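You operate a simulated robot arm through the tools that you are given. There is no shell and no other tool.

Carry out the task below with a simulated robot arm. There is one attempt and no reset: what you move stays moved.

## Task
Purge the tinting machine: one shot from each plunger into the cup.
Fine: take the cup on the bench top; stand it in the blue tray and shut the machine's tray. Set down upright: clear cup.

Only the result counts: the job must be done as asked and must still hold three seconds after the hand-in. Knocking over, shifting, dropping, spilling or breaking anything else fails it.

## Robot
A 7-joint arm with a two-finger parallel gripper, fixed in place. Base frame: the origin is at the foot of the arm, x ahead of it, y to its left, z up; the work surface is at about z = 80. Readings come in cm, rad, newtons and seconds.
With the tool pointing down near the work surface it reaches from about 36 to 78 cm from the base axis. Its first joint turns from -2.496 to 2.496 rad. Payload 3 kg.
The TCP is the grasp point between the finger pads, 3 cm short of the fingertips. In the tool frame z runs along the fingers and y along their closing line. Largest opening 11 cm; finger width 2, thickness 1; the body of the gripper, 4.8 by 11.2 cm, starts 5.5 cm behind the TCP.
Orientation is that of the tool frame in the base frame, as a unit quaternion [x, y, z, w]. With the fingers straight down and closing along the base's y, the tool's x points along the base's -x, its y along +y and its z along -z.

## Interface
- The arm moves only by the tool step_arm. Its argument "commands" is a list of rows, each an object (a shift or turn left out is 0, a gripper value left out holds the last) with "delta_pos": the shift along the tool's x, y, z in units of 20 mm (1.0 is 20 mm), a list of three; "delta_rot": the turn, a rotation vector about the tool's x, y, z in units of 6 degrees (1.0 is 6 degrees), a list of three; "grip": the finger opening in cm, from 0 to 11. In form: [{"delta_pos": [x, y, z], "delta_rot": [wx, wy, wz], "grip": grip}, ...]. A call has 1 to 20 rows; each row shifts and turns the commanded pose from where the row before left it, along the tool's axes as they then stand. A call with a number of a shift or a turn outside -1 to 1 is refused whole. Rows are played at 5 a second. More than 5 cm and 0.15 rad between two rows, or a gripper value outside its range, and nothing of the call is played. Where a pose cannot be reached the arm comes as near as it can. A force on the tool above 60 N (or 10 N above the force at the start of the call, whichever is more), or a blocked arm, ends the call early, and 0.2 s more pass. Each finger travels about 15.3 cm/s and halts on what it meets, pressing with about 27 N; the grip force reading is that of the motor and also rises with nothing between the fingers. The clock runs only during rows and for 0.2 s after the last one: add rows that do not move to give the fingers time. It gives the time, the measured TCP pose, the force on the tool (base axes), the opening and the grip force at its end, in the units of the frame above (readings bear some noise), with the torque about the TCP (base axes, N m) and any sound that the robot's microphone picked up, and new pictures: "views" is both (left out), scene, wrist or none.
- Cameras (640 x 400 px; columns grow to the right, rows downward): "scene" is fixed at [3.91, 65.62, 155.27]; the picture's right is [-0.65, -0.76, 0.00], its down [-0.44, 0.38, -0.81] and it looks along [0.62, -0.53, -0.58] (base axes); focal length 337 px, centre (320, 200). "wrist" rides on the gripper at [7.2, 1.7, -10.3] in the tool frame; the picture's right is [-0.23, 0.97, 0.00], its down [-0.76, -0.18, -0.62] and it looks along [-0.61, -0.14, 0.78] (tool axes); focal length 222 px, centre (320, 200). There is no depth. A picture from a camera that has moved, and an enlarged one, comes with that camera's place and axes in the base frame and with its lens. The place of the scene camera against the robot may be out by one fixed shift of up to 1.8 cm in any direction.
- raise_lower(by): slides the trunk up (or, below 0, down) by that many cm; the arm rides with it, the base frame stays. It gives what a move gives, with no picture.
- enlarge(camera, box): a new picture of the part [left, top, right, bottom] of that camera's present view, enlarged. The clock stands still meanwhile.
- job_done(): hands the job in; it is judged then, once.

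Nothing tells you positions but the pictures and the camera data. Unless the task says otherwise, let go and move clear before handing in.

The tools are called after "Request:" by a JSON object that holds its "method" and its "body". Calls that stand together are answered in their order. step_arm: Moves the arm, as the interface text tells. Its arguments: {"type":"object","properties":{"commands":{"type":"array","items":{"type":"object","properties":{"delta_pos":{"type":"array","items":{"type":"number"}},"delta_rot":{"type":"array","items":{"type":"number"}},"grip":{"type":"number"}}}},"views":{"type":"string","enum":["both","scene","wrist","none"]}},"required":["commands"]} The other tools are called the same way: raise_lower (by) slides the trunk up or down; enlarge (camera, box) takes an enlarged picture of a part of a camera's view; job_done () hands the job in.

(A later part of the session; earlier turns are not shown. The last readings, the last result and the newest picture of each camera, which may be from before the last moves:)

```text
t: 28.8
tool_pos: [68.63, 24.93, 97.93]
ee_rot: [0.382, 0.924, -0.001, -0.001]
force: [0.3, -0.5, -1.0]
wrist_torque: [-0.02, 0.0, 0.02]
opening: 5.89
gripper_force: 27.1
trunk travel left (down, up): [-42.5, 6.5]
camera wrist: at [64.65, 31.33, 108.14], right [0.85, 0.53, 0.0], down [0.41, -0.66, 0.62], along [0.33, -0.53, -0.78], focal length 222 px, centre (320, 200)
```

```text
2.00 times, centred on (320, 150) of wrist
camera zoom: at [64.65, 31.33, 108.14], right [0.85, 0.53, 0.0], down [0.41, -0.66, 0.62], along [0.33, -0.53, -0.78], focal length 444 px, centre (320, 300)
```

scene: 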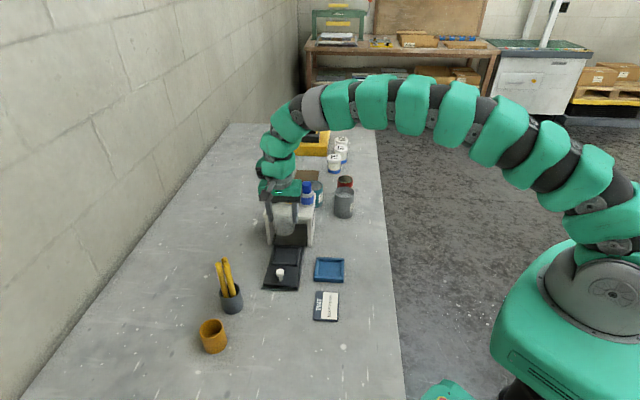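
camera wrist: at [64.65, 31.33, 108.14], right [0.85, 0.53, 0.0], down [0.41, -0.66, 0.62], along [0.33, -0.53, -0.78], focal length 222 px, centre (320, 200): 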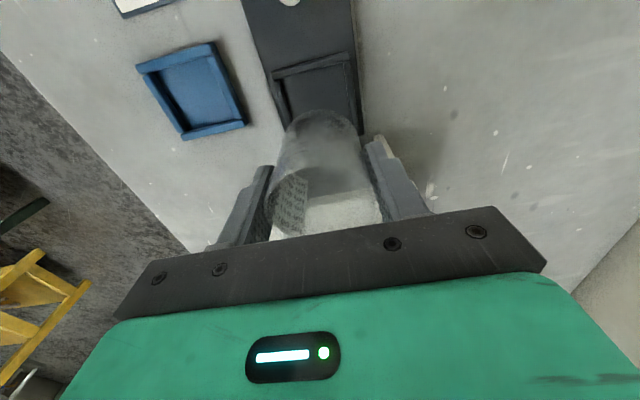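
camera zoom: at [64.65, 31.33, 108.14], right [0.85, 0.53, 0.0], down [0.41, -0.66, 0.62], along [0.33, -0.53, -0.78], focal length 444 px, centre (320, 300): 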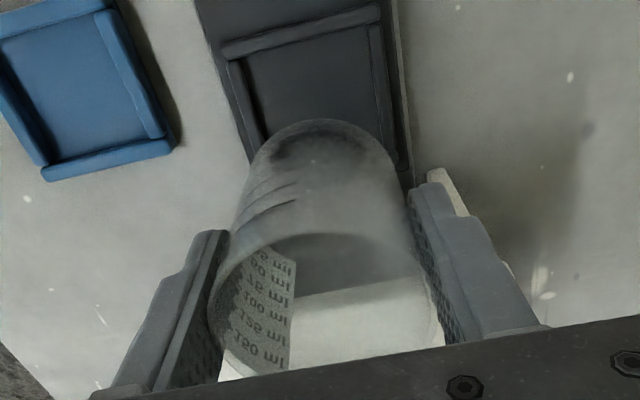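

The cup is over the recess centre (68.6, 25.0). I'll lower it, going slowly at the end.

Request:
{"method": "step_arm", "body": {"commands": [{"delta_pos": [0.04, 0, 0.7]}, {"delta_pos": [0, 0, 0.9]}, {"delta_pos": [0, 0, 0.9]}, {"delta_pos": [0, 0, 0.9]}, {"delta_pos": [0, 0, 0.7]}, {"delta_pos": [0, 0, 0.4]}, {"delta_pos": [0, 0, 0]}]}}

Request:
{"method": "enlarge", "body": {"camera": "scene", "box": [230, 180, 350, 300]}}

Request:
{"method": "enlarge", "body": {"camera": "wrist", "box": [220, 50, 420, 250]}}

```text
t: 30.4
tool_pos: [68.52, 24.9, 88.92]
ee_rot: [0.382, 0.924, -0.001, 0.0]
force: [0.6, -0.7, 0.2]
wrist_torque: [-0.01, 0.02, 0.02]
opening: 5.9
gripper_force: 26.4
trunk travel left (down, up): [-42.5, 6.5]
camera wrist: at [64.54, 31.35, 99.23], right [0.85, 0.53, 0.0], down [0.41, -0.66, 0.62], along [0.33, -0.53, -0.78], focal length 222 px, centre (320, 200)
```

scene: 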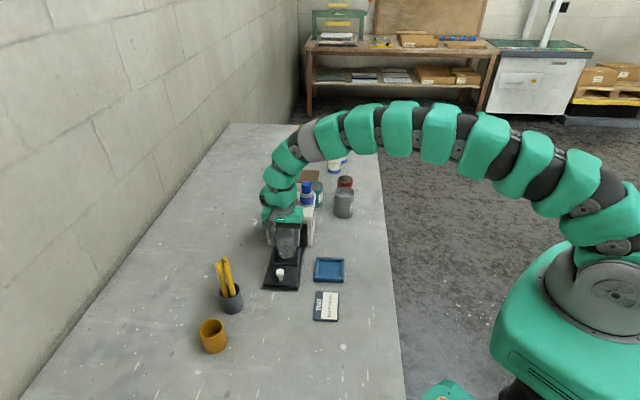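
wrist: 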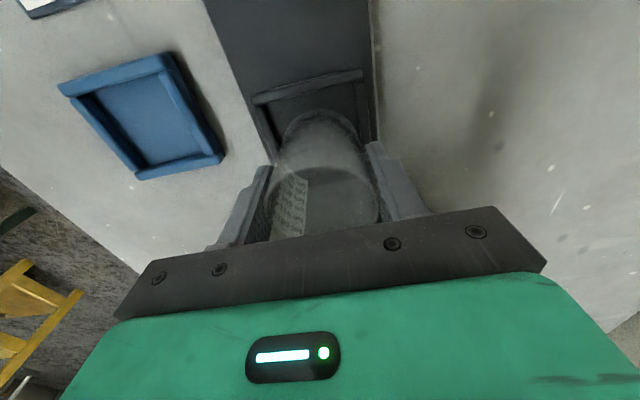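

```text
3.33 times, centred on (290, 240) of scene
camera zoom: at [3.91, 65.62, 155.27], right [-0.65, -0.76, 0.0], down [-0.44, 0.38, -0.81], along [0.62, -0.53, -0.58], focal length 1122 px, centre (420, 67)
```

zoom: 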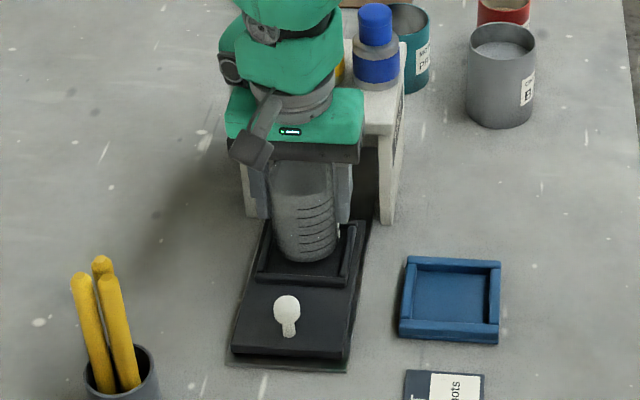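

```text
2.00 times, centred on (320, 150) of wrist
camera zoom: at [64.54, 31.35, 99.23], right [0.85, 0.53, 0.0], down [0.41, -0.66, 0.62], along [0.33, -0.53, -0.78], focal length 444 px, centre (320, 300)
```

zoom: 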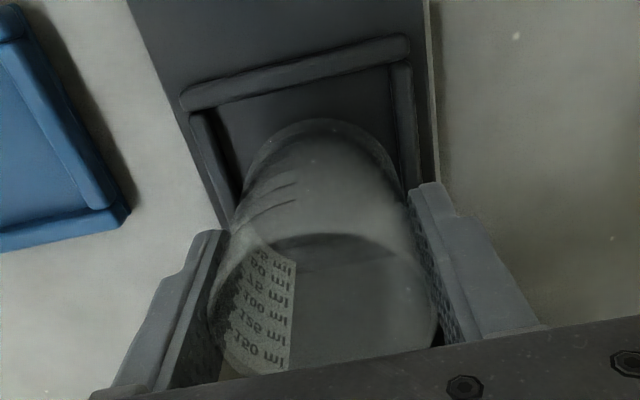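

It is well centred. I'll come down in small steps until it touches.

Request:
{"method": "step_arm", "body": {"commands": [{"delta_pos": [0, 0, 0.15]}, {"delta_pos": [0, 0, 0.15]}, {"delta_pos": [0, 0, 0.1]}, {"delta_pos": [0, 0, 0]}], "views": "none"}}

Request:
{"method": "step_arm", "body": {"commands": [{"delta_pos": [0, 0, 0.1]}, {"delta_pos": [0, 0, 0.1]}, {"delta_pos": [0, 0, 0]}], "views": "wrist"}}

```text
t: 31.4
tool_pos: [68.58, 24.95, 88.29]
ee_rot: [0.382, 0.924, -0.001, 0.001]
force: [2.2, 1.9, 15.4]
wrist_torque: [-0.31, -0.48, 0.06]
opening: 5.87
gripper_force: 27.0
trunk travel left (down, up): [-42.5, 6.5]
```

```text
t: 32.2
tool_pos: [68.54, 24.98, 87.57]
ee_rot: [0.383, 0.924, -0.001, -0.001]
force: [3.9, 1.8, 9.9]
wrist_torque: [-0.05, -0.33, 0.04]
opening: 5.9
gripper_force: 27.2
trunk travel left (down, up): [-42.5, 6.5]
camera wrist: at [64.51, 31.43, 97.82], right [0.85, 0.53, 0.0], down [0.42, -0.66, 0.62], along [0.33, -0.53, -0.78], focal length 222 px, centre (320, 200)
```

wrist: 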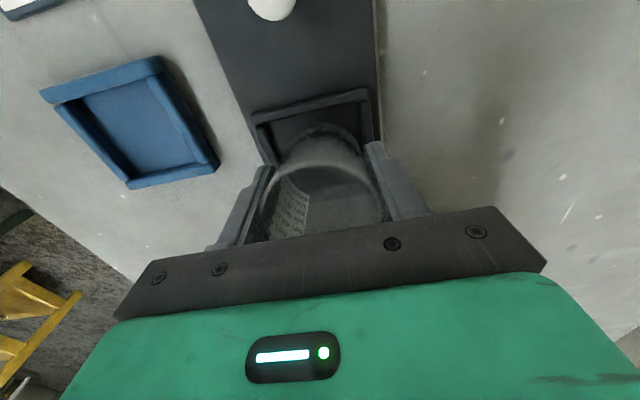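

There was a contact at the rear, so I'll look closely at how the cup sits.

Request:
{"method": "enlarge", "body": {"camera": "wrist", "box": [240, 60, 400, 240]}}

Request:
{"method": "enlarge", "body": {"camera": "scene", "box": [250, 190, 330, 300]}}

```text
2.22 times, centred on (320, 150) of wrist
camera zoom: at [64.51, 31.43, 97.82], right [0.85, 0.53, 0.0], down [0.42, -0.66, 0.62], along [0.33, -0.53, -0.78], focal length 494 px, centre (320, 311)
```

zoom: 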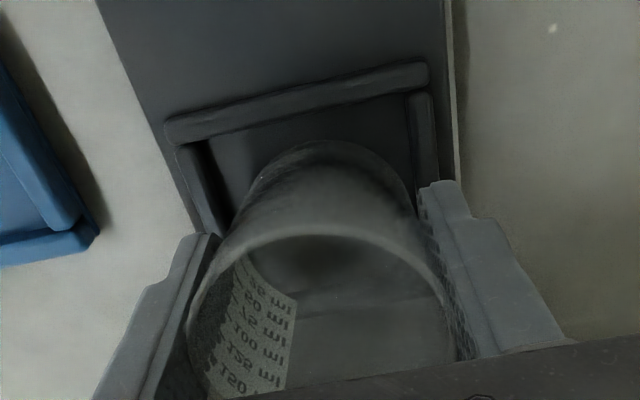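

```text
3.64 times, centred on (290, 245) of scene
camera zoom: at [3.91, 65.62, 155.27], right [-0.65, -0.76, 0.0], down [-0.44, 0.38, -0.81], along [0.62, -0.53, -0.58], focal length 1224 px, centre (429, 36)
```

zoom: 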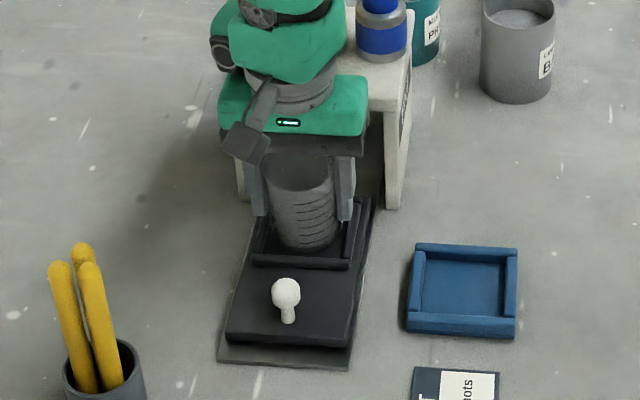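

The cup's rear edge caught on the recess's rear bar and the cup tipped slightly in the grip, base towards the machine. I'll raise it, shift outward about 4.5 mm and look again.

Request:
{"method": "step_arm", "body": {"commands": [{"delta_pos": [0, 0, -0.35]}, {"delta_pos": [0, 0, -0.4]}, {"delta_pos": [0.225, 0, 0]}, {"delta_pos": [0, 0, 0]}]}}

Request:
{"method": "enlarge", "body": {"camera": "wrist", "box": [240, 60, 400, 240]}}

Request:
{"method": "enlarge", "body": {"camera": "scene", "box": [250, 200, 330, 290]}}

```text
t: 33.2
tool_pos: [68.32, 25.38, 89.11]
ee_rot: [0.382, 0.924, 0.0, -0.001]
force: [0.4, 0.4, -0.9]
wrist_torque: [0.0, 0.0, -0.03]
opening: 5.9
gripper_force: 27.0
trunk travel left (down, up): [-42.5, 6.5]
camera wrist: at [64.25, 31.8, 99.38], right [0.85, 0.53, 0.0], down [0.41, -0.66, 0.62], along [0.33, -0.53, -0.78], focal length 222 px, centre (320, 200)
```

scene: 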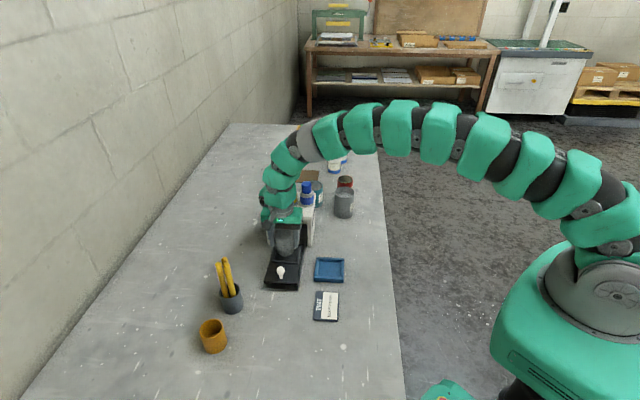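
wrist: 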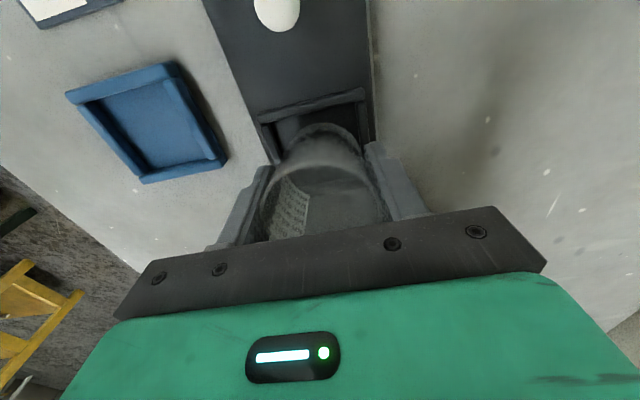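

```text
2.22 times, centred on (320, 150) of wrist
camera zoom: at [64.25, 31.8, 99.38], right [0.85, 0.53, 0.0], down [0.41, -0.66, 0.62], along [0.33, -0.53, -0.78], focal length 494 px, centre (320, 311)
```

zoom: 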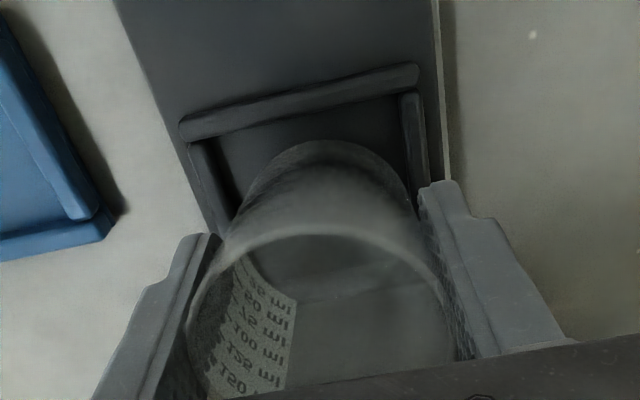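

```text
4.44 times, centred on (290, 245) of scene
camera zoom: at [3.91, 65.62, 155.27], right [-0.65, -0.76, 0.0], down [-0.44, 0.38, -0.81], along [0.62, -0.53, -0.58], focal length 1496 px, centre (453, 0)
```

zoom: 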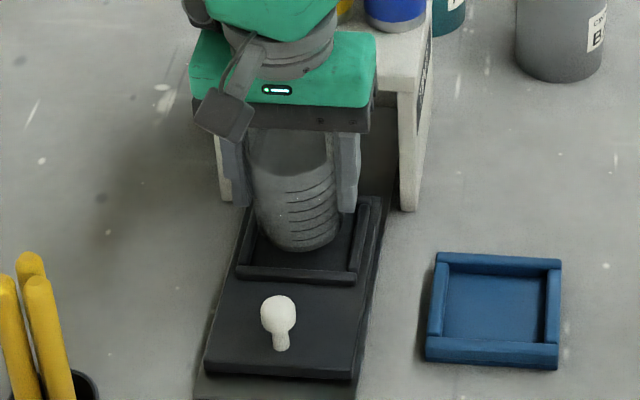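

The tray was nudged in about 0.7 cm, so the recess centre is now near (68.85, 24.9). From the present position the tipped base fits inside the recess. I'll lower until the front edge touches, then ease inward while lowering to bring the cup upright.

Request:
{"method": "step_arm", "body": {"commands": [{"delta_pos": [0, 0, 0.15]}, {"delta_pos": [0, 0, 0.15]}, {"delta_pos": [0, 0, 0.1]}, {"delta_pos": [0, 0, 0]}], "views": "wrist"}}

Request:
{"method": "enlarge", "body": {"camera": "wrist", "box": [240, 60, 400, 240]}}

```text
t: 34.2
tool_pos: [68.25, 25.31, 88.45]
ee_rot: [0.382, 0.924, -0.001, 0.0]
force: [0.8, 1.5, -0.6]
wrist_torque: [0.0, 0.0, -0.03]
opening: 5.9
gripper_force: 26.8
trunk travel left (down, up): [-42.5, 6.5]
camera wrist: at [64.18, 31.75, 98.71], right [0.85, 0.53, 0.0], down [0.41, -0.66, 0.62], along [0.33, -0.53, -0.78], focal length 222 px, centre (320, 200)
```

wrist: 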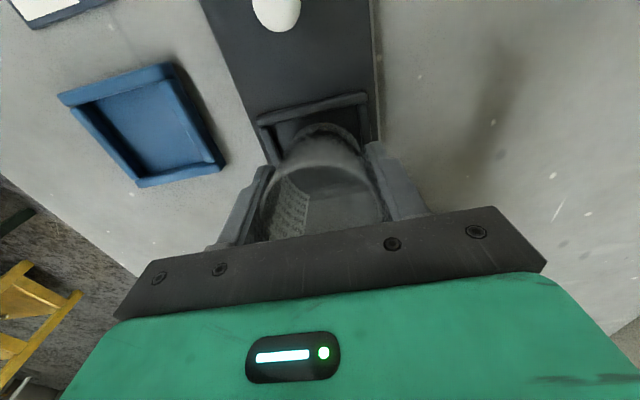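

```text
2.22 times, centred on (320, 150) of wrist
camera zoom: at [64.18, 31.75, 98.71], right [0.85, 0.53, 0.0], down [0.41, -0.66, 0.62], along [0.33, -0.53, -0.78], focal length 494 px, centre (320, 311)
```

zoom: 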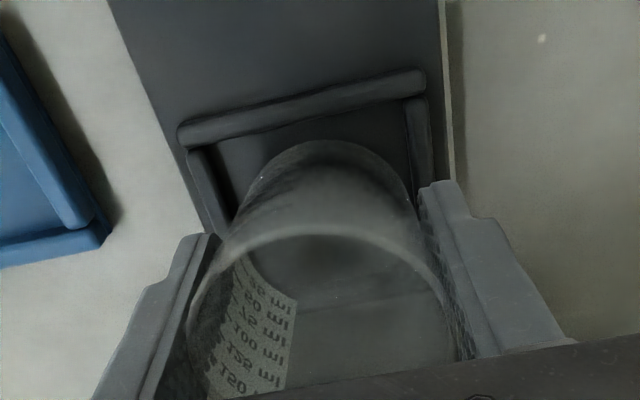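

Request:
{"method": "step_arm", "body": {"commands": [{"delta_pos": [0, 0, 0.1]}, {"delta_pos": [0, 0, 0.1]}, {"delta_pos": [0, 0, 0]}], "views": "none"}}

Request:
{"method": "step_arm", "body": {"commands": [{"delta_pos": [0, 0, 0.1]}, {"delta_pos": [0, 0, 0]}], "views": "wrist"}}

Request:
{"method": "enlarge", "body": {"camera": "wrist", "box": [240, 60, 400, 240]}}

```text
t: 35.0
tool_pos: [68.22, 25.36, 88.01]
ee_rot: [0.382, 0.924, -0.001, 0.001]
force: [-0.7, -1.2, -0.5]
wrist_torque: [0.04, 0.03, -0.02]
opening: 5.92
gripper_force: 27.5
trunk travel left (down, up): [-42.5, 6.5]
```

```text
t: 35.6
tool_pos: [68.19, 25.32, 87.87]
ee_rot: [0.383, 0.924, -0.001, -0.001]
force: [0.2, 0.1, -0.5]
wrist_torque: [0.02, 0.03, 0.02]
opening: 5.91
gripper_force: 27.0
trunk travel left (down, up): [-42.5, 6.5]
camera wrist: at [64.14, 31.75, 98.07], right [0.85, 0.53, 0.0], down [0.41, -0.66, 0.62], along [0.33, -0.53, -0.78], focal length 222 px, centre (320, 200)
```

wrist: 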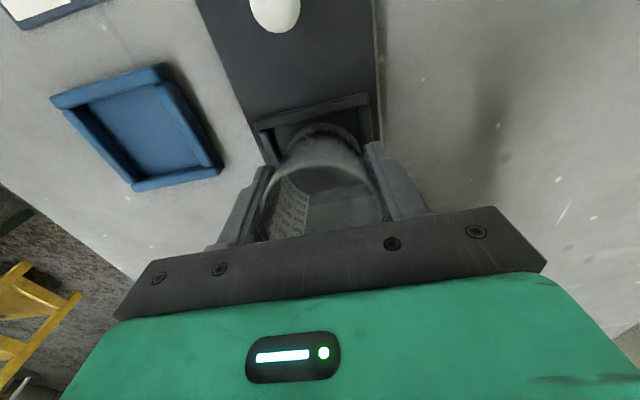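

```text
2.22 times, centred on (320, 150) of wrist
camera zoom: at [64.14, 31.75, 98.07], right [0.85, 0.53, 0.0], down [0.41, -0.66, 0.62], along [0.33, -0.53, -0.78], focal length 494 px, centre (320, 311)
```

zoom: 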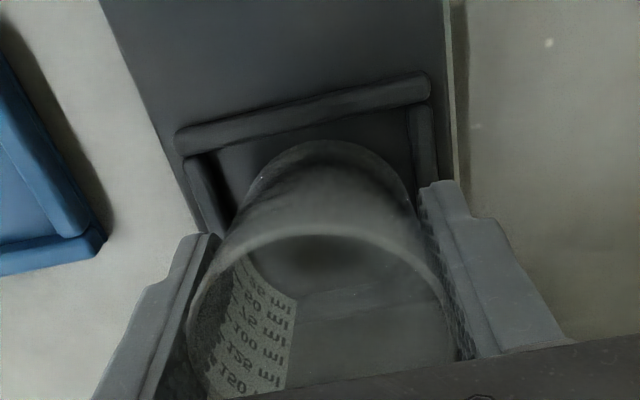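

Request:
{"method": "step_arm", "body": {"commands": [{"delta_pos": [0, 0, 0.1]}, {"delta_pos": [0, 0, 0]}], "views": "none"}}

Request:
{"method": "step_arm", "body": {"commands": [{"delta_pos": [0, 0, 0.1]}, {"delta_pos": [0, 0, 0]}], "views": "none"}}

```text
t: 36.2
tool_pos: [68.08, 25.41, 87.66]
ee_rot: [0.381, 0.924, 0.0, -0.001]
force: [-0.4, -0.3, -0.4]
wrist_torque: [0.0, -0.01, -0.01]
opening: 5.87
gripper_force: 27.0
trunk travel left (down, up): [-42.5, 6.5]
```

```text
t: 36.8
tool_pos: [68.18, 25.37, 87.58]
ee_rot: [0.383, 0.924, 0.0, 0.0]
force: [0.3, -0.1, 8.9]
wrist_torque: [0.09, 0.13, 0.01]
opening: 5.9
gripper_force: 27.1
trunk travel left (down, up): [-42.5, 6.5]
```

The front edge is now touching the recess floor. I'll ease inward and slightly down to bring the cup upright.

Request:
{"method": "step_arm", "body": {"commands": [{"delta_pos": [-0.1, 0, 0.045]}, {"delta_pos": [-0.1, 0, 0.045]}, {"delta_pos": [-0.1, 0, 0.045]}, {"delta_pos": [0, 0, 0]}], "views": "wrist"}}

Request:
{"method": "enlarge", "body": {"camera": "wrist", "box": [240, 60, 400, 240]}}

```text
t: 37.8
tool_pos: [68.51, 24.84, 87.14]
ee_rot: [0.382, 0.924, 0.0, 0.001]
force: [3.9, 2.7, 18.1]
wrist_torque: [0.44, 0.01, -0.09]
opening: 5.87
gripper_force: 26.7
trunk travel left (down, up): [-42.5, 6.5]
camera wrist: at [64.46, 31.3, 97.41], right [0.85, 0.53, 0.0], down [0.41, -0.66, 0.62], along [0.33, -0.53, -0.78], focal length 222 px, centre (320, 200)
```

wrist: 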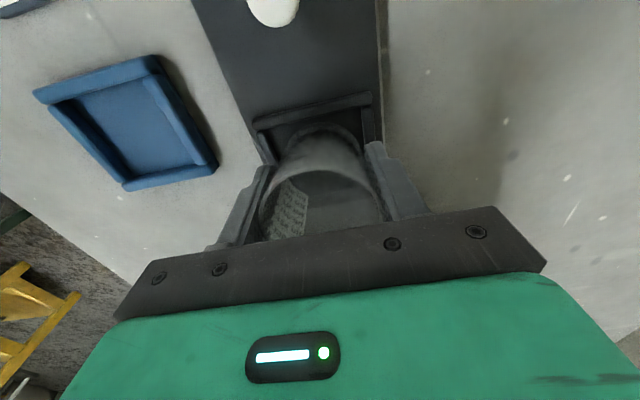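

```text
2.22 times, centred on (320, 150) of wrist
camera zoom: at [64.46, 31.3, 97.41], right [0.85, 0.53, 0.0], down [0.41, -0.66, 0.62], along [0.33, -0.53, -0.78], focal length 494 px, centre (320, 311)
```

zoom: 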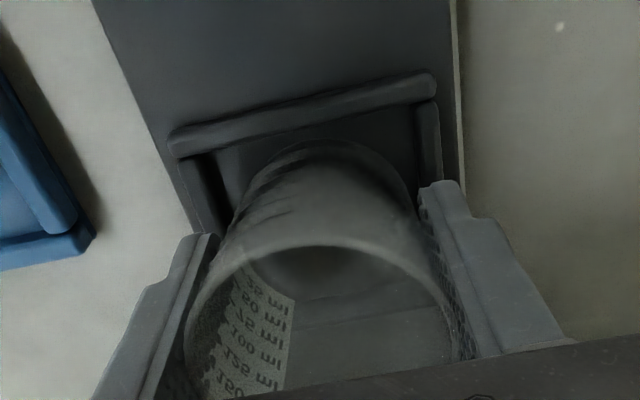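

Request:
{"method": "step_arm", "body": {"commands": [{"delta_pos": [-0.1, 0, 0.02]}, {"delta_pos": [-0.08, 0, 0.02]}, {"delta_pos": [0, 0, 0]}], "views": "wrist"}}

Request:
{"method": "enlarge", "body": {"camera": "wrist", "box": [240, 60, 400, 240]}}

Request:
{"method": "enlarge", "body": {"camera": "scene", "box": [250, 200, 330, 290]}}

```text
t: 38.6
tool_pos: [68.83, 24.63, 87.08]
ee_rot: [0.382, 0.924, -0.001, 0.0]
force: [0.7, 0.1, 14.1]
wrist_torque: [0.24, 0.11, -0.03]
opening: 5.92
gripper_force: 27.3
trunk travel left (down, up): [-42.5, 6.5]
camera wrist: at [64.75, 30.98, 97.26], right [0.85, 0.53, 0.0], down [0.41, -0.66, 0.62], along [0.33, -0.53, -0.78], focal length 222 px, centre (320, 200)
```

wrist: 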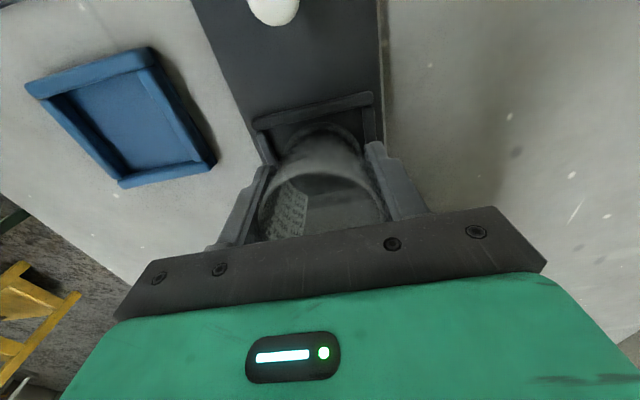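

```text
2.22 times, centred on (320, 150) of wrist
camera zoom: at [64.75, 30.98, 97.26], right [0.85, 0.53, 0.0], down [0.41, -0.66, 0.62], along [0.33, -0.53, -0.78], focal length 494 px, centre (320, 311)
```

zoom: 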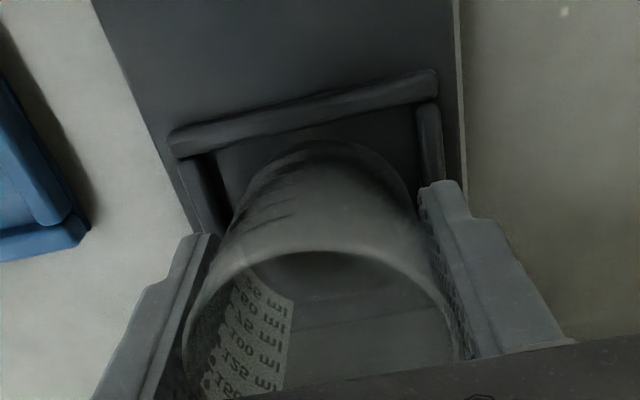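

```text
4.44 times, centred on (290, 245) of scene
camera zoom: at [3.91, 65.62, 155.27], right [-0.65, -0.76, 0.0], down [-0.44, 0.38, -0.81], along [0.62, -0.53, -0.58], focal length 1496 px, centre (453, 0)
```

zoom: 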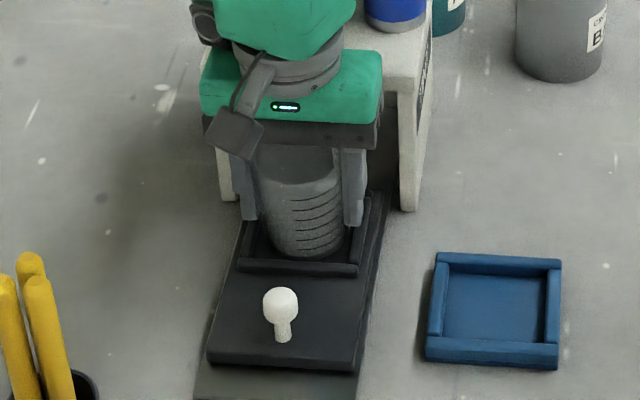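

The cup is inside the recess and nearly upright. I'll open gently and let it settle.

Request:
{"method": "step_arm", "body": {"commands": [{"grip": 6.2}, {"grip": 6.5}, {"grip": 7.2}, {"grip": 7.2}, {"grip": 7.2}], "views": "wrist"}}

Request:
{"method": "enlarge", "body": {"camera": "wrist", "box": [240, 60, 400, 240]}}

Request:
{"method": "enlarge", "body": {"camera": "scene", "box": [250, 200, 330, 290]}}

```text
t: 39.8
tool_pos: [68.82, 24.56, 87.02]
ee_rot: [0.382, 0.924, -0.001, -0.001]
force: [0.6, 0.3, -0.6]
wrist_torque: [-0.03, -0.01, 0.02]
opening: 7.19
gripper_force: 0.1
trunk travel left (down, up): [-42.5, 6.5]
camera wrist: at [64.82, 31.02, 97.23], right [0.85, 0.53, 0.0], down [0.41, -0.66, 0.62], along [0.33, -0.53, -0.78], focal length 222 px, centre (320, 200)
```

wrist: 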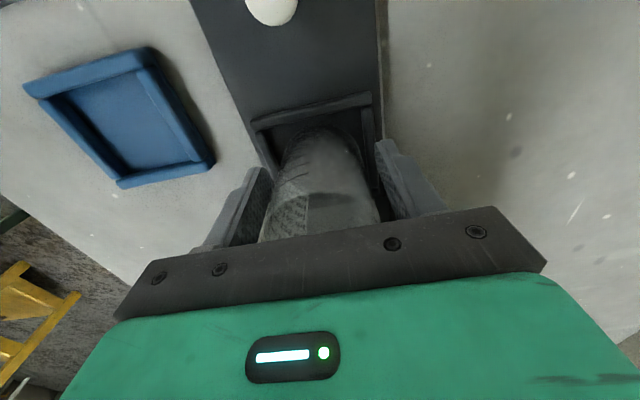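

```text
2.22 times, centred on (320, 150) of wrist
camera zoom: at [64.82, 31.02, 97.23], right [0.85, 0.53, 0.0], down [0.41, -0.66, 0.62], along [0.33, -0.53, -0.78], focal length 494 px, centre (320, 311)
```

zoom: 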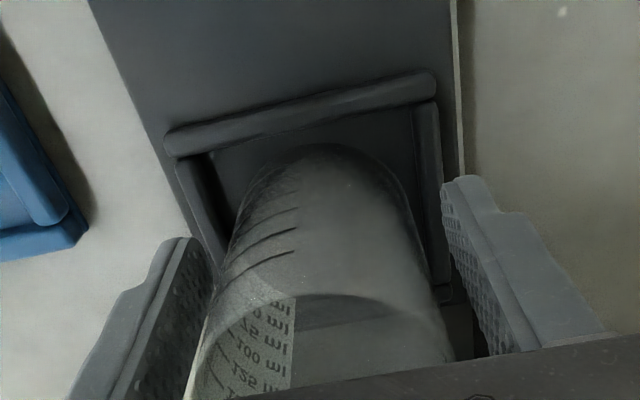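

```text
4.44 times, centred on (290, 245) of scene
camera zoom: at [3.91, 65.62, 155.27], right [-0.65, -0.76, 0.0], down [-0.44, 0.38, -0.81], along [0.62, -0.53, -0.58], focal length 1496 px, centre (453, 0)
```

zoom: 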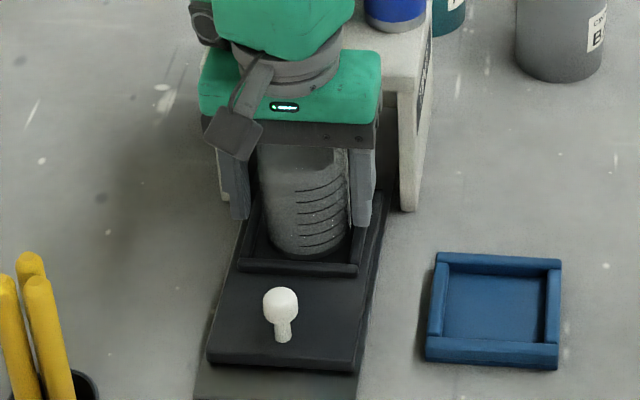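

The cup has settled upright. I'll open wider and lift straight up to check.

Request:
{"method": "step_arm", "body": {"commands": [{"grip": 8}, {"grip": 8}, {"delta_pos": [0, 0, -0.5]}, {"delta_pos": [0, 0, -0.8]}, {"delta_pos": [0, 0, -1]}, {"delta_pos": [0, 0, -1]}, {"delta_pos": [0, 0, -1]}, {"delta_pos": [0, 0, -1]}, {"delta_pos": [0, 0, -1]}, {"delta_pos": [0.5, 0, -1]}, {"delta_pos": [0.5, 0, 0]}, {"delta_pos": [0, 0, 0]}]}}

Request:
{"method": "enlarge", "body": {"camera": "wrist", "box": [240, 60, 400, 240]}}

Request:
{"method": "enlarge", "body": {"camera": "scene", "box": [240, 160, 350, 290]}}

```text
t: 42.4
tool_pos: [67.4, 26.1, 101.71]
ee_rot: [0.382, 0.924, -0.001, -0.001]
force: [0.5, -0.2, 0.1]
wrist_torque: [-0.02, -0.04, 0.0]
opening: 8.01
gripper_force: 0.2
trunk travel left (down, up): [-42.5, 6.5]
camera wrist: at [63.34, 32.48, 111.92], right [0.85, 0.53, 0.0], down [0.41, -0.66, 0.62], along [0.33, -0.53, -0.78], focal length 222 px, centre (320, 200)
```

scene: 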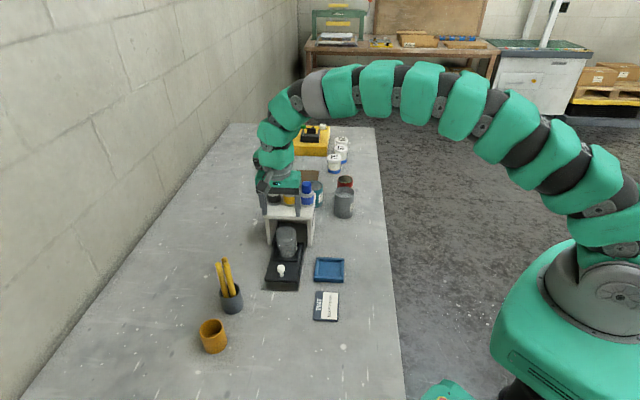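
wrist: 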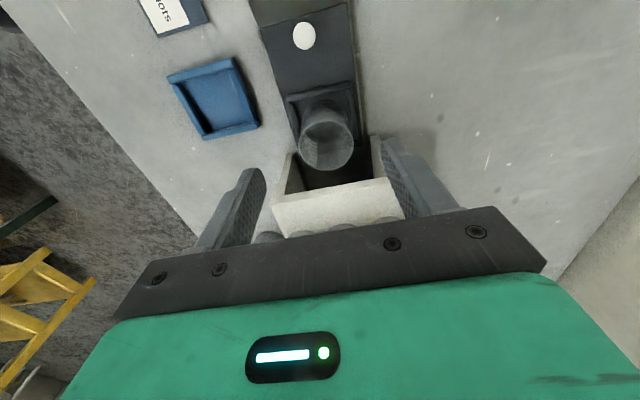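

```text
2.22 times, centred on (320, 150) of wrist
camera zoom: at [63.34, 32.48, 111.92], right [0.85, 0.53, 0.0], down [0.41, -0.66, 0.62], along [0.33, -0.53, -0.78], focal length 494 px, centre (320, 311)
```

zoom: 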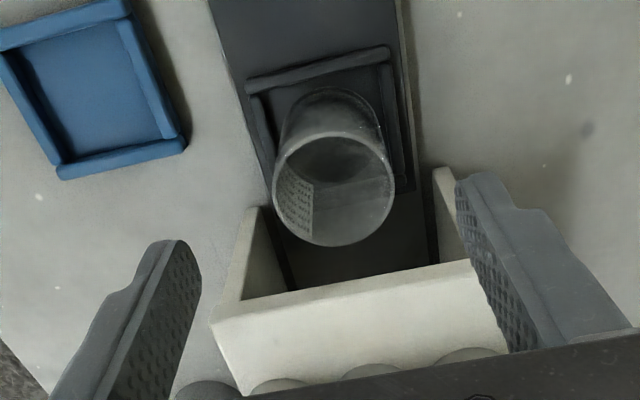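

```text
3.08 times, centred on (295, 225) of scene
camera zoom: at [3.91, 65.62, 155.27], right [-0.65, -0.76, 0.0], down [-0.44, 0.38, -0.81], along [0.62, -0.53, -0.58], focal length 1036 px, centre (397, 123)
```

zoom: 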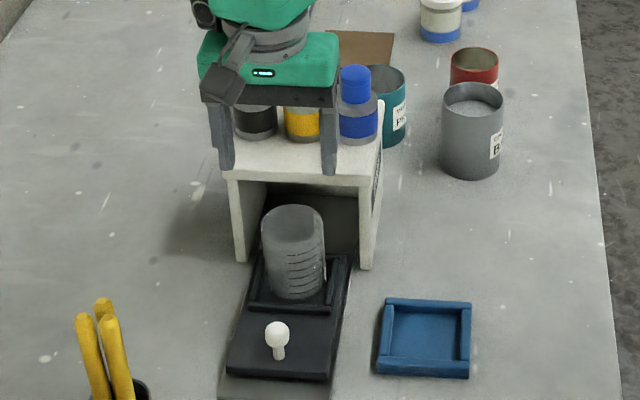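

The cup stands upright in the recess. Next I'll take the knob again, tilted as before, and push the tray in.

Request:
{"method": "step_arm", "body": {"commands": [{"delta_pos": [0.93, -0.01, 0], "grip": 5.5}, {"delta_pos": [0.93, -0.01, 0]}, {"delta_pos": [0.93, -0.01, 0]}, {"delta_pos": [0.93, -0.01, 0]}, {"delta_rot": [0, -1, 0]}, {"delta_rot": [0, -1, 0]}, {"delta_rot": [0, -1, 0]}, {"delta_rot": [0, -1, 0]}, {"delta_pos": [0.407, 0, 0.914]}, {"delta_pos": [0.407, 0, 0.914]}, {"delta_pos": [0.407, 0, 0.914]}, {"delta_pos": [0.407, 0, 0.914]}, {"delta_pos": [0.407, 0, 0.914]}, {"delta_pos": [0, 0, 0]}]}}

Request:
{"method": "enlarge", "body": {"camera": "wrist", "box": [220, 60, 420, 240]}}

```text
t: 45.4
tool_pos: [62.2, 31.17, 91.8]
ee_rot: [0.374, 0.904, -0.08, 0.192]
force: [0.1, -1.0, 0.6]
wrist_torque: [-0.01, 0.04, -0.01]
opening: 5.5
gripper_force: 0.1
trunk travel left (down, up): [-42.5, 6.5]
camera wrist: at [55.6, 40.11, 98.19], right [0.83, 0.54, 0.09], down [0.19, -0.44, 0.88], along [0.52, -0.72, -0.47], focal length 222 px, centre (320, 200)
```

scene: 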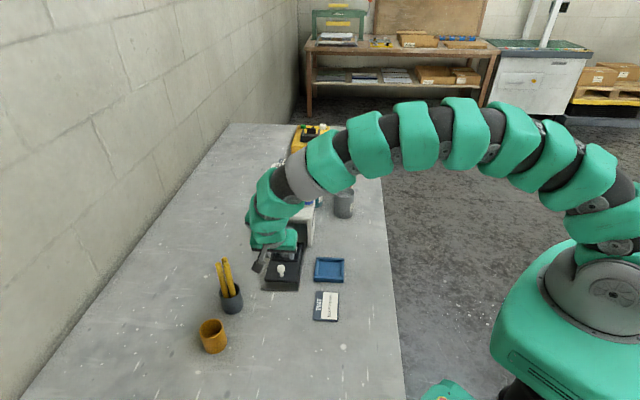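
wrist: 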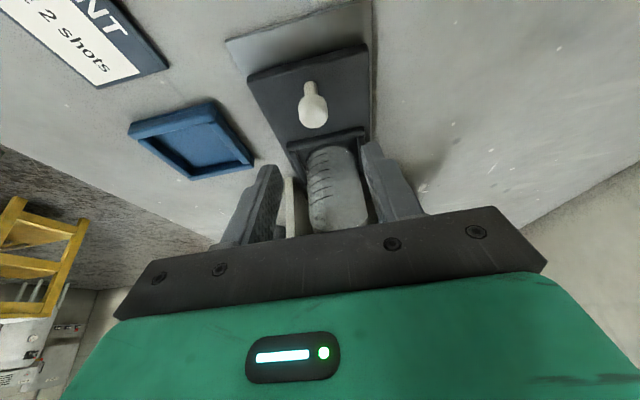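

```text
2.22 times, centred on (320, 150) of wrist
camera zoom: at [55.6, 40.11, 98.19], right [0.83, 0.54, 0.09], down [0.19, -0.44, 0.88], along [0.52, -0.72, -0.47], focal length 494 px, centre (320, 311)
```

zoom: 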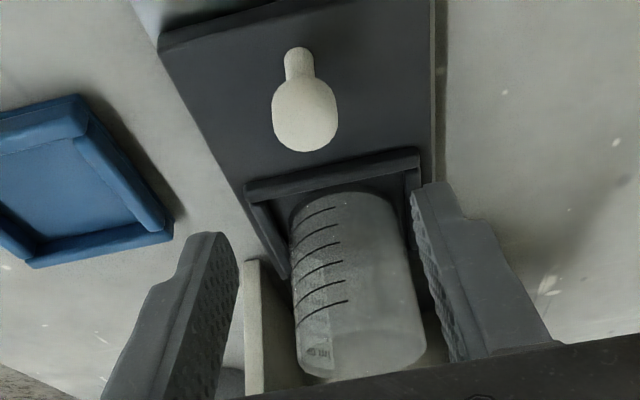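

The cup looks upright and seated, with the knob at about (62.5, 31.0). I'll lower and grip it.

Request:
{"method": "step_arm", "body": {"commands": [{"delta_pos": [0.457, 0.01, 0.873]}, {"delta_pos": [0.457, 0.01, 0.873]}, {"delta_pos": [0.457, 0.01, 0.873]}, {"delta_pos": [0, 0, 0]}, {"grip": 3}, {"grip": 1.5}, {"grip": 1.5}, {"grip": 1.5}]}}

```text
t: 47.2
tool_pos: [62.07, 31.34, 85.73]
ee_rot: [0.373, 0.904, -0.08, 0.192]
force: [-1.1, -1.3, -1.8]
wrist_torque: [-0.08, -0.06, -0.01]
opening: 2.11
gripper_force: 44.9
trunk travel left (down, up): [-42.5, 6.5]
camera wrist: at [55.37, 40.34, 92.24], right [0.83, 0.54, 0.09], down [0.19, -0.44, 0.88], along [0.52, -0.72, -0.47], focal length 222 px, centre (320, 200)
```

scene: 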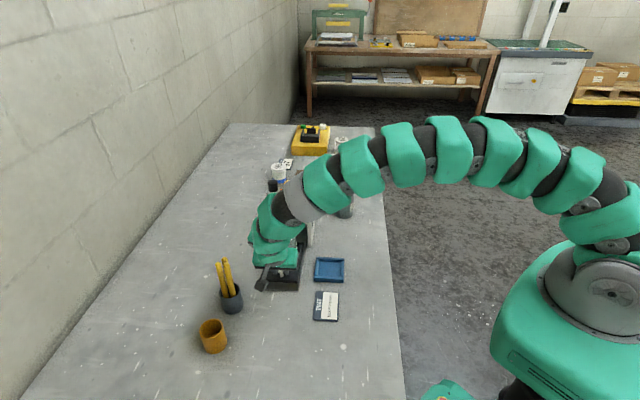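
wrist: 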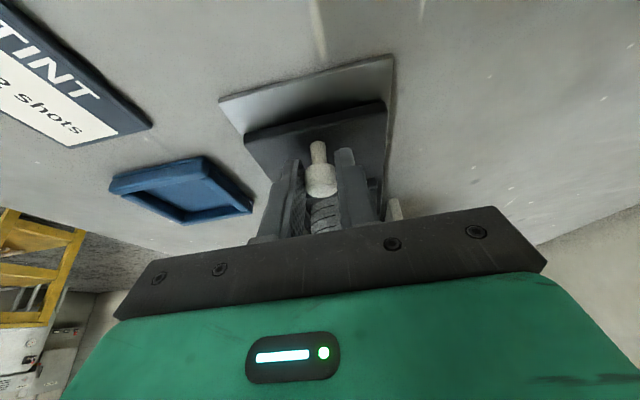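

I have the knob. Now I'll push the tray in smoothly.

Request:
{"method": "step_arm", "body": {"commands": [{"delta_pos": [-0.1, 0, 0.045]}, {"delta_pos": [-0.18, 0, 0.081]}, {"delta_pos": [-0.274, 0, 0.122]}, {"delta_pos": [-0.274, 0, 0.122]}, {"delta_pos": [-0.274, 0, 0.122]}, {"delta_pos": [-0.274, 0, 0.122]}, {"delta_pos": [-0.274, 0, 0.122]}, {"delta_pos": [-0.274, 0, 0.122]}, {"delta_pos": [-0.274, 0, 0.122]}, {"delta_pos": [-0.274, 0, 0.122]}, {"delta_pos": [-0.274, 0, 0.122]}, {"delta_pos": [-0.274, 0, 0.122]}, {"delta_pos": [-0.274, 0, 0.122]}, {"delta_pos": [-0.274, 0, 0.122]}, {"delta_pos": [-0.274, 0, 0.122]}, {"delta_pos": [-0.274, -0.02, 0.122]}, {"delta_pos": [-0.2, -0.02, 0.09]}, {"delta_pos": [0, 0, 0]}]}}

Request:
{"method": "enlarge", "body": {"camera": "scene", "box": [240, 160, 350, 290]}}

```text
t: 51.0
tool_pos: [68.6, 24.71, 85.81]
ee_rot: [0.373, 0.904, -0.079, 0.193]
force: [3.9, 4.0, 16.2]
wrist_torque: [-0.08, -0.23, 0.09]
opening: 2.12
gripper_force: 44.9
trunk travel left (down, up): [-42.5, 6.5]
camera wrist: at [61.94, 33.69, 92.22], right [0.83, 0.54, 0.09], down [0.19, -0.44, 0.88], along [0.52, -0.72, -0.47], focal length 222 px, centre (320, 200)
```

scene: 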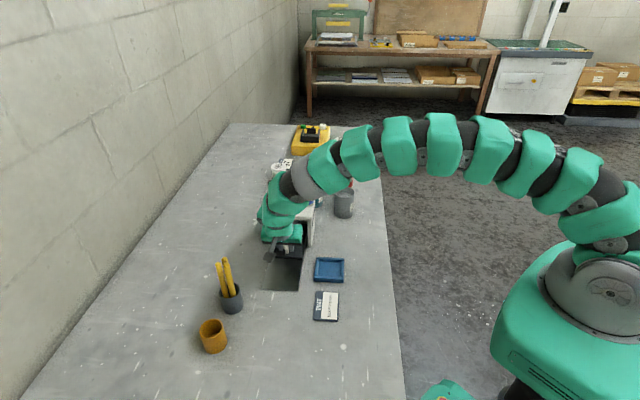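
wrist: 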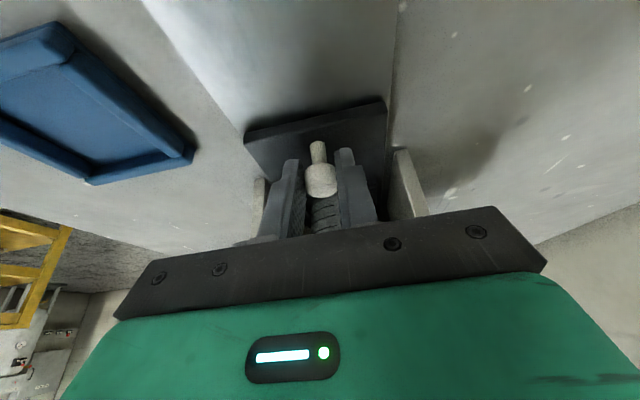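

```text
3.08 times, centred on (295, 225) of scene
camera zoom: at [3.91, 65.62, 155.27], right [-0.65, -0.76, 0.0], down [-0.44, 0.38, -0.81], along [0.62, -0.53, -0.58], focal length 1036 px, centre (397, 123)
```

zoom: 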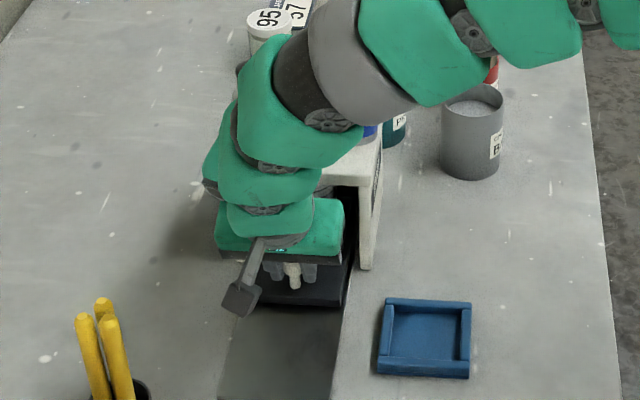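

Request:
{"method": "step_arm", "body": {"commands": [{"delta_pos": [-0.137, 0, 0.061]}, {"delta_pos": [-0.137, 0, 0.061]}, {"delta_pos": [0, 0, 0]}], "views": "none"}}

Request:
{"method": "step_arm", "body": {"commands": [{"delta_pos": [-0.137, 0, 0.061]}, {"delta_pos": [-0.137, 0, 0.061]}, {"delta_pos": [0, 0, 0]}], "views": "wrist"}}

```text
t: 51.8
tool_pos: [69.07, 24.35, 85.8]
ee_rot: [0.373, 0.904, -0.08, 0.192]
force: [6.4, 7.0, 13.3]
wrist_torque: [-0.07, -0.28, 0.11]
opening: 2.11
gripper_force: 45.1
trunk travel left (down, up): [-42.5, 6.5]
```

```text
t: 52.6
tool_pos: [69.1, 24.25, 85.78]
ee_rot: [0.373, 0.904, -0.08, 0.192]
force: [-19.5, 33.0, 5.2]
wrist_torque: [0.55, 0.26, 0.14]
opening: 2.16
gripper_force: 45.1
trunk travel left (down, up): [-42.5, 6.5]
camera wrist: at [62.49, 33.16, 92.2], right [0.83, 0.55, 0.09], down [0.19, -0.44, 0.88], along [0.52, -0.72, -0.47], focal length 222 px, centre (320, 200)
```

wrist: 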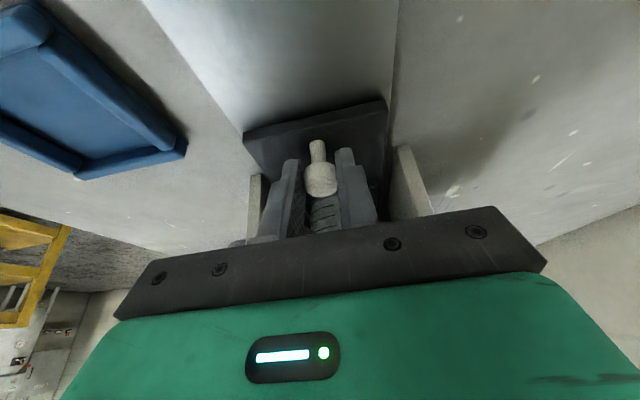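

The tray hit its stop, with about 38 N of reaction at the same place as at the start, so it is fully shut. I'll release, back away upward and line up to view the plungers.

Request:
{"method": "step_arm", "body": {"commands": [{"delta_pos": [0.1, 0, -0.04]}, {"grip": 5}, {"grip": 5}, {"grip": 5}, {"delta_pos": [0, 0, -0.5]}, {"delta_pos": [0, 0, -1]}, {"delta_pos": [0, 0, -1]}, {"delta_pos": [0, 0, -1]}, {"delta_pos": [0, 0, -1]}, {"delta_pos": [0, 0, -1], "delta_rot": [0, 1, 0]}, {"delta_pos": [0, 0, -1], "delta_rot": [0, 1, 0]}, {"delta_pos": [0, 0, -1], "delta_rot": [0, 1, 0]}, {"delta_pos": [0, 0, -1], "delta_rot": [0, 1, 0]}, {"delta_pos": [0, 0, -1], "grip": 0}, {"delta_pos": [0, 0, -1]}, {"delta_pos": [0, 0, -1]}, {"delta_pos": [0, 0, -1]}, {"delta_pos": [0, 0, 0]}]}}

Request:
{"method": "enlarge", "body": {"camera": "wrist", "box": [240, 60, 420, 240]}}

Request:
{"method": "enlarge", "body": {"camera": "scene", "box": [240, 160, 350, 290]}}

```text
t: 56.4
tool_pos: [64.99, 28.3, 109.61]
ee_rot: [0.382, 0.924, -0.001, 0.0]
force: [-0.3, 0.1, 0.1]
wrist_torque: [-0.01, -0.04, 0.0]
opening: 0.01
gripper_force: 27.4
trunk travel left (down, up): [-42.5, 6.5]
camera wrist: at [60.99, 34.67, 119.83], right [0.85, 0.53, 0.0], down [0.41, -0.66, 0.62], along [0.33, -0.53, -0.78], focal length 222 px, centre (320, 200)
```

scene: 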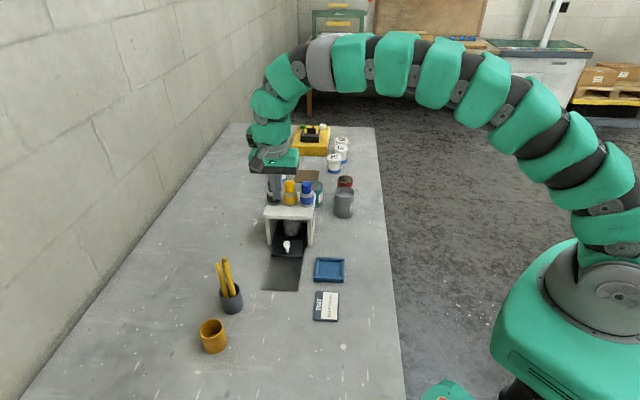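
wrist: 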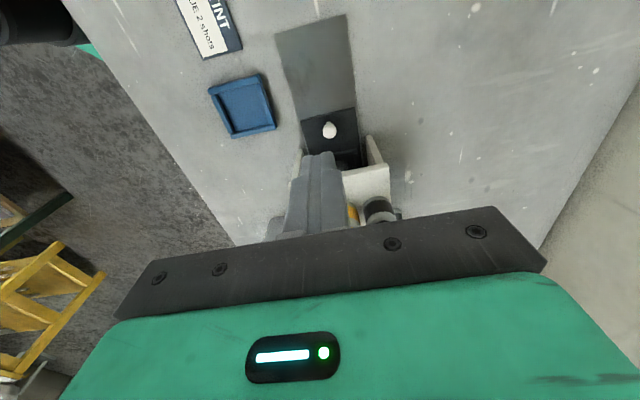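

```text
2.22 times, centred on (330, 150) of wrist
camera zoom: at [60.99, 34.67, 119.83], right [0.85, 0.53, 0.0], down [0.41, -0.66, 0.62], along [0.33, -0.53, -0.78], focal length 494 px, centre (298, 311)
```

zoom: 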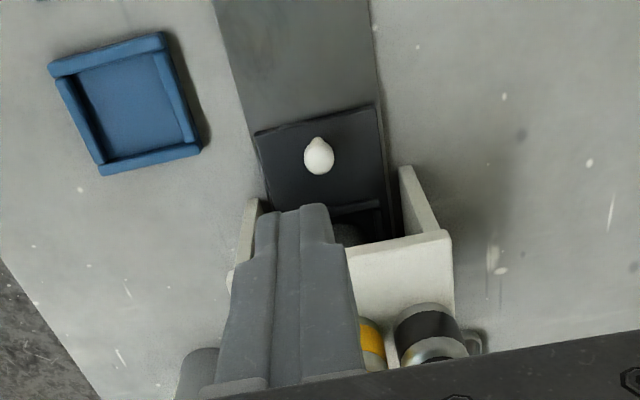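

```text
3.08 times, centred on (295, 225) of scene
camera zoom: at [3.91, 65.62, 155.27], right [-0.65, -0.76, 0.0], down [-0.44, 0.38, -0.81], along [0.62, -0.53, -0.58], focal length 1036 px, centre (397, 123)
```

zoom: 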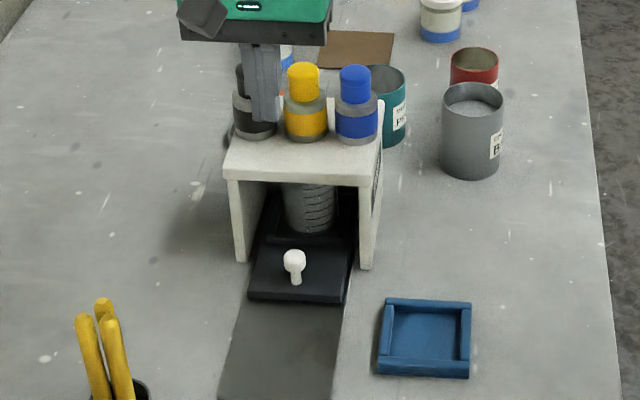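

The cup is under the machine. Next I'll move the closed fingers above the yellow plunger, staying high, and check reach.

Request:
{"method": "step_arm", "body": {"commands": [{"delta_pos": [-0.9, 0.01, 0]}, {"delta_pos": [-0.99, 0.01, 0]}, {"delta_pos": [-0.99, 0.01, 0]}, {"delta_pos": [-0.99, 0.01, 0]}, {"delta_pos": [-0.99, 0.01, 0]}, {"delta_pos": [-0.99, 0.01, 0]}, {"delta_pos": [-0.99, 0.01, 0]}, {"delta_pos": [-0.99, 0.01, 0]}, {"delta_pos": [-0.97, 0, 0]}, {"delta_pos": [0, 0, 0]}]}}

Request:
{"method": "enlarge", "body": {"camera": "wrist", "box": [220, 80, 420, 240]}}

Request:
{"method": "enlarge", "body": {"camera": "scene", "box": [240, 140, 350, 240]}}

```text
t: 58.6
tool_pos: [76.48, 16.48, 109.75]
ee_rot: [0.382, 0.924, -0.001, -0.001]
force: [-0.1, -0.1, 0.5]
wrist_torque: [-0.02, 0.02, -0.01]
opening: 0.0
gripper_force: 27.5
out of reach, approached as far as the arm can: row 9
trunk travel left (down, up): [-42.5, 6.5]
camera wrist: at [72.47, 23.01, 119.98], right [0.85, 0.53, 0.0], down [0.41, -0.66, 0.62], along [0.33, -0.53, -0.78], focal length 222 px, centre (320, 200)
```

scene: 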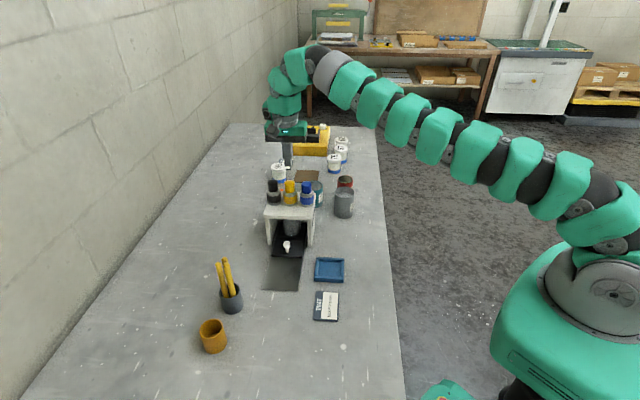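
wrist: 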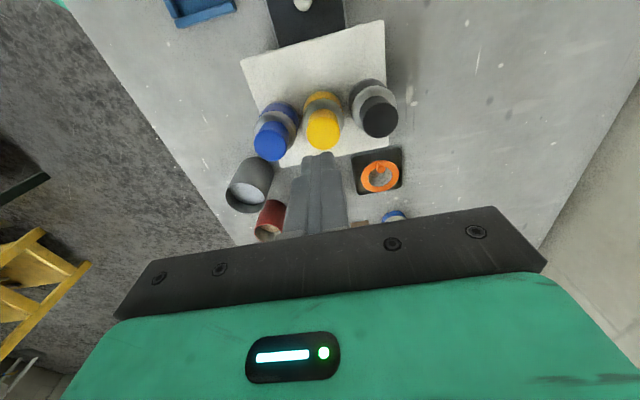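

```text
2.50 times, centred on (320, 160) of wrist
camera zoom: at [72.47, 23.01, 119.98], right [0.85, 0.53, 0.0], down [0.41, -0.66, 0.62], along [0.33, -0.53, -0.78], focal length 555 px, centre (320, 300)
```

zoom: 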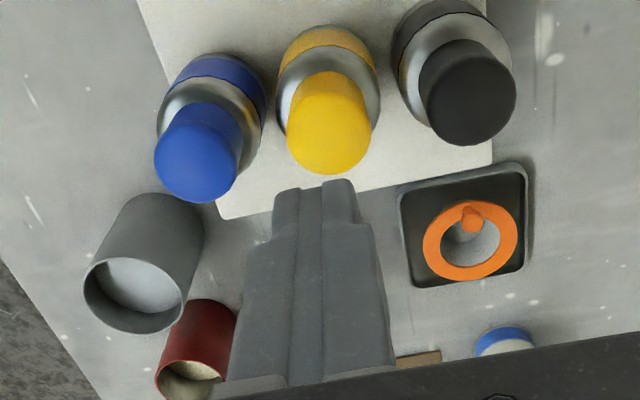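

```text
4.00 times, centred on (295, 190) of scene
camera zoom: at [3.91, 65.62, 155.27], right [-0.65, -0.76, 0.0], down [-0.44, 0.38, -0.81], along [0.62, -0.53, -0.58], focal length 1347 px, centre (420, 240)
```

zoom: 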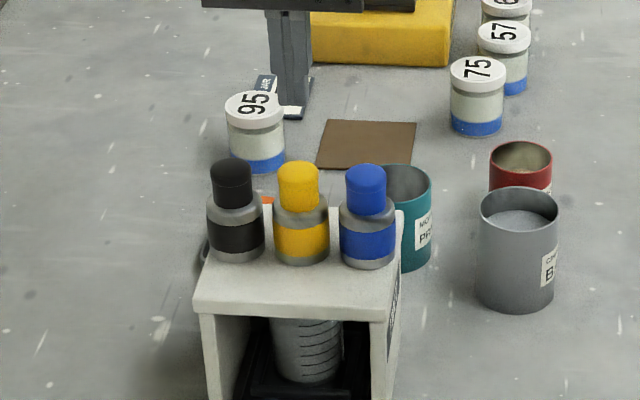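

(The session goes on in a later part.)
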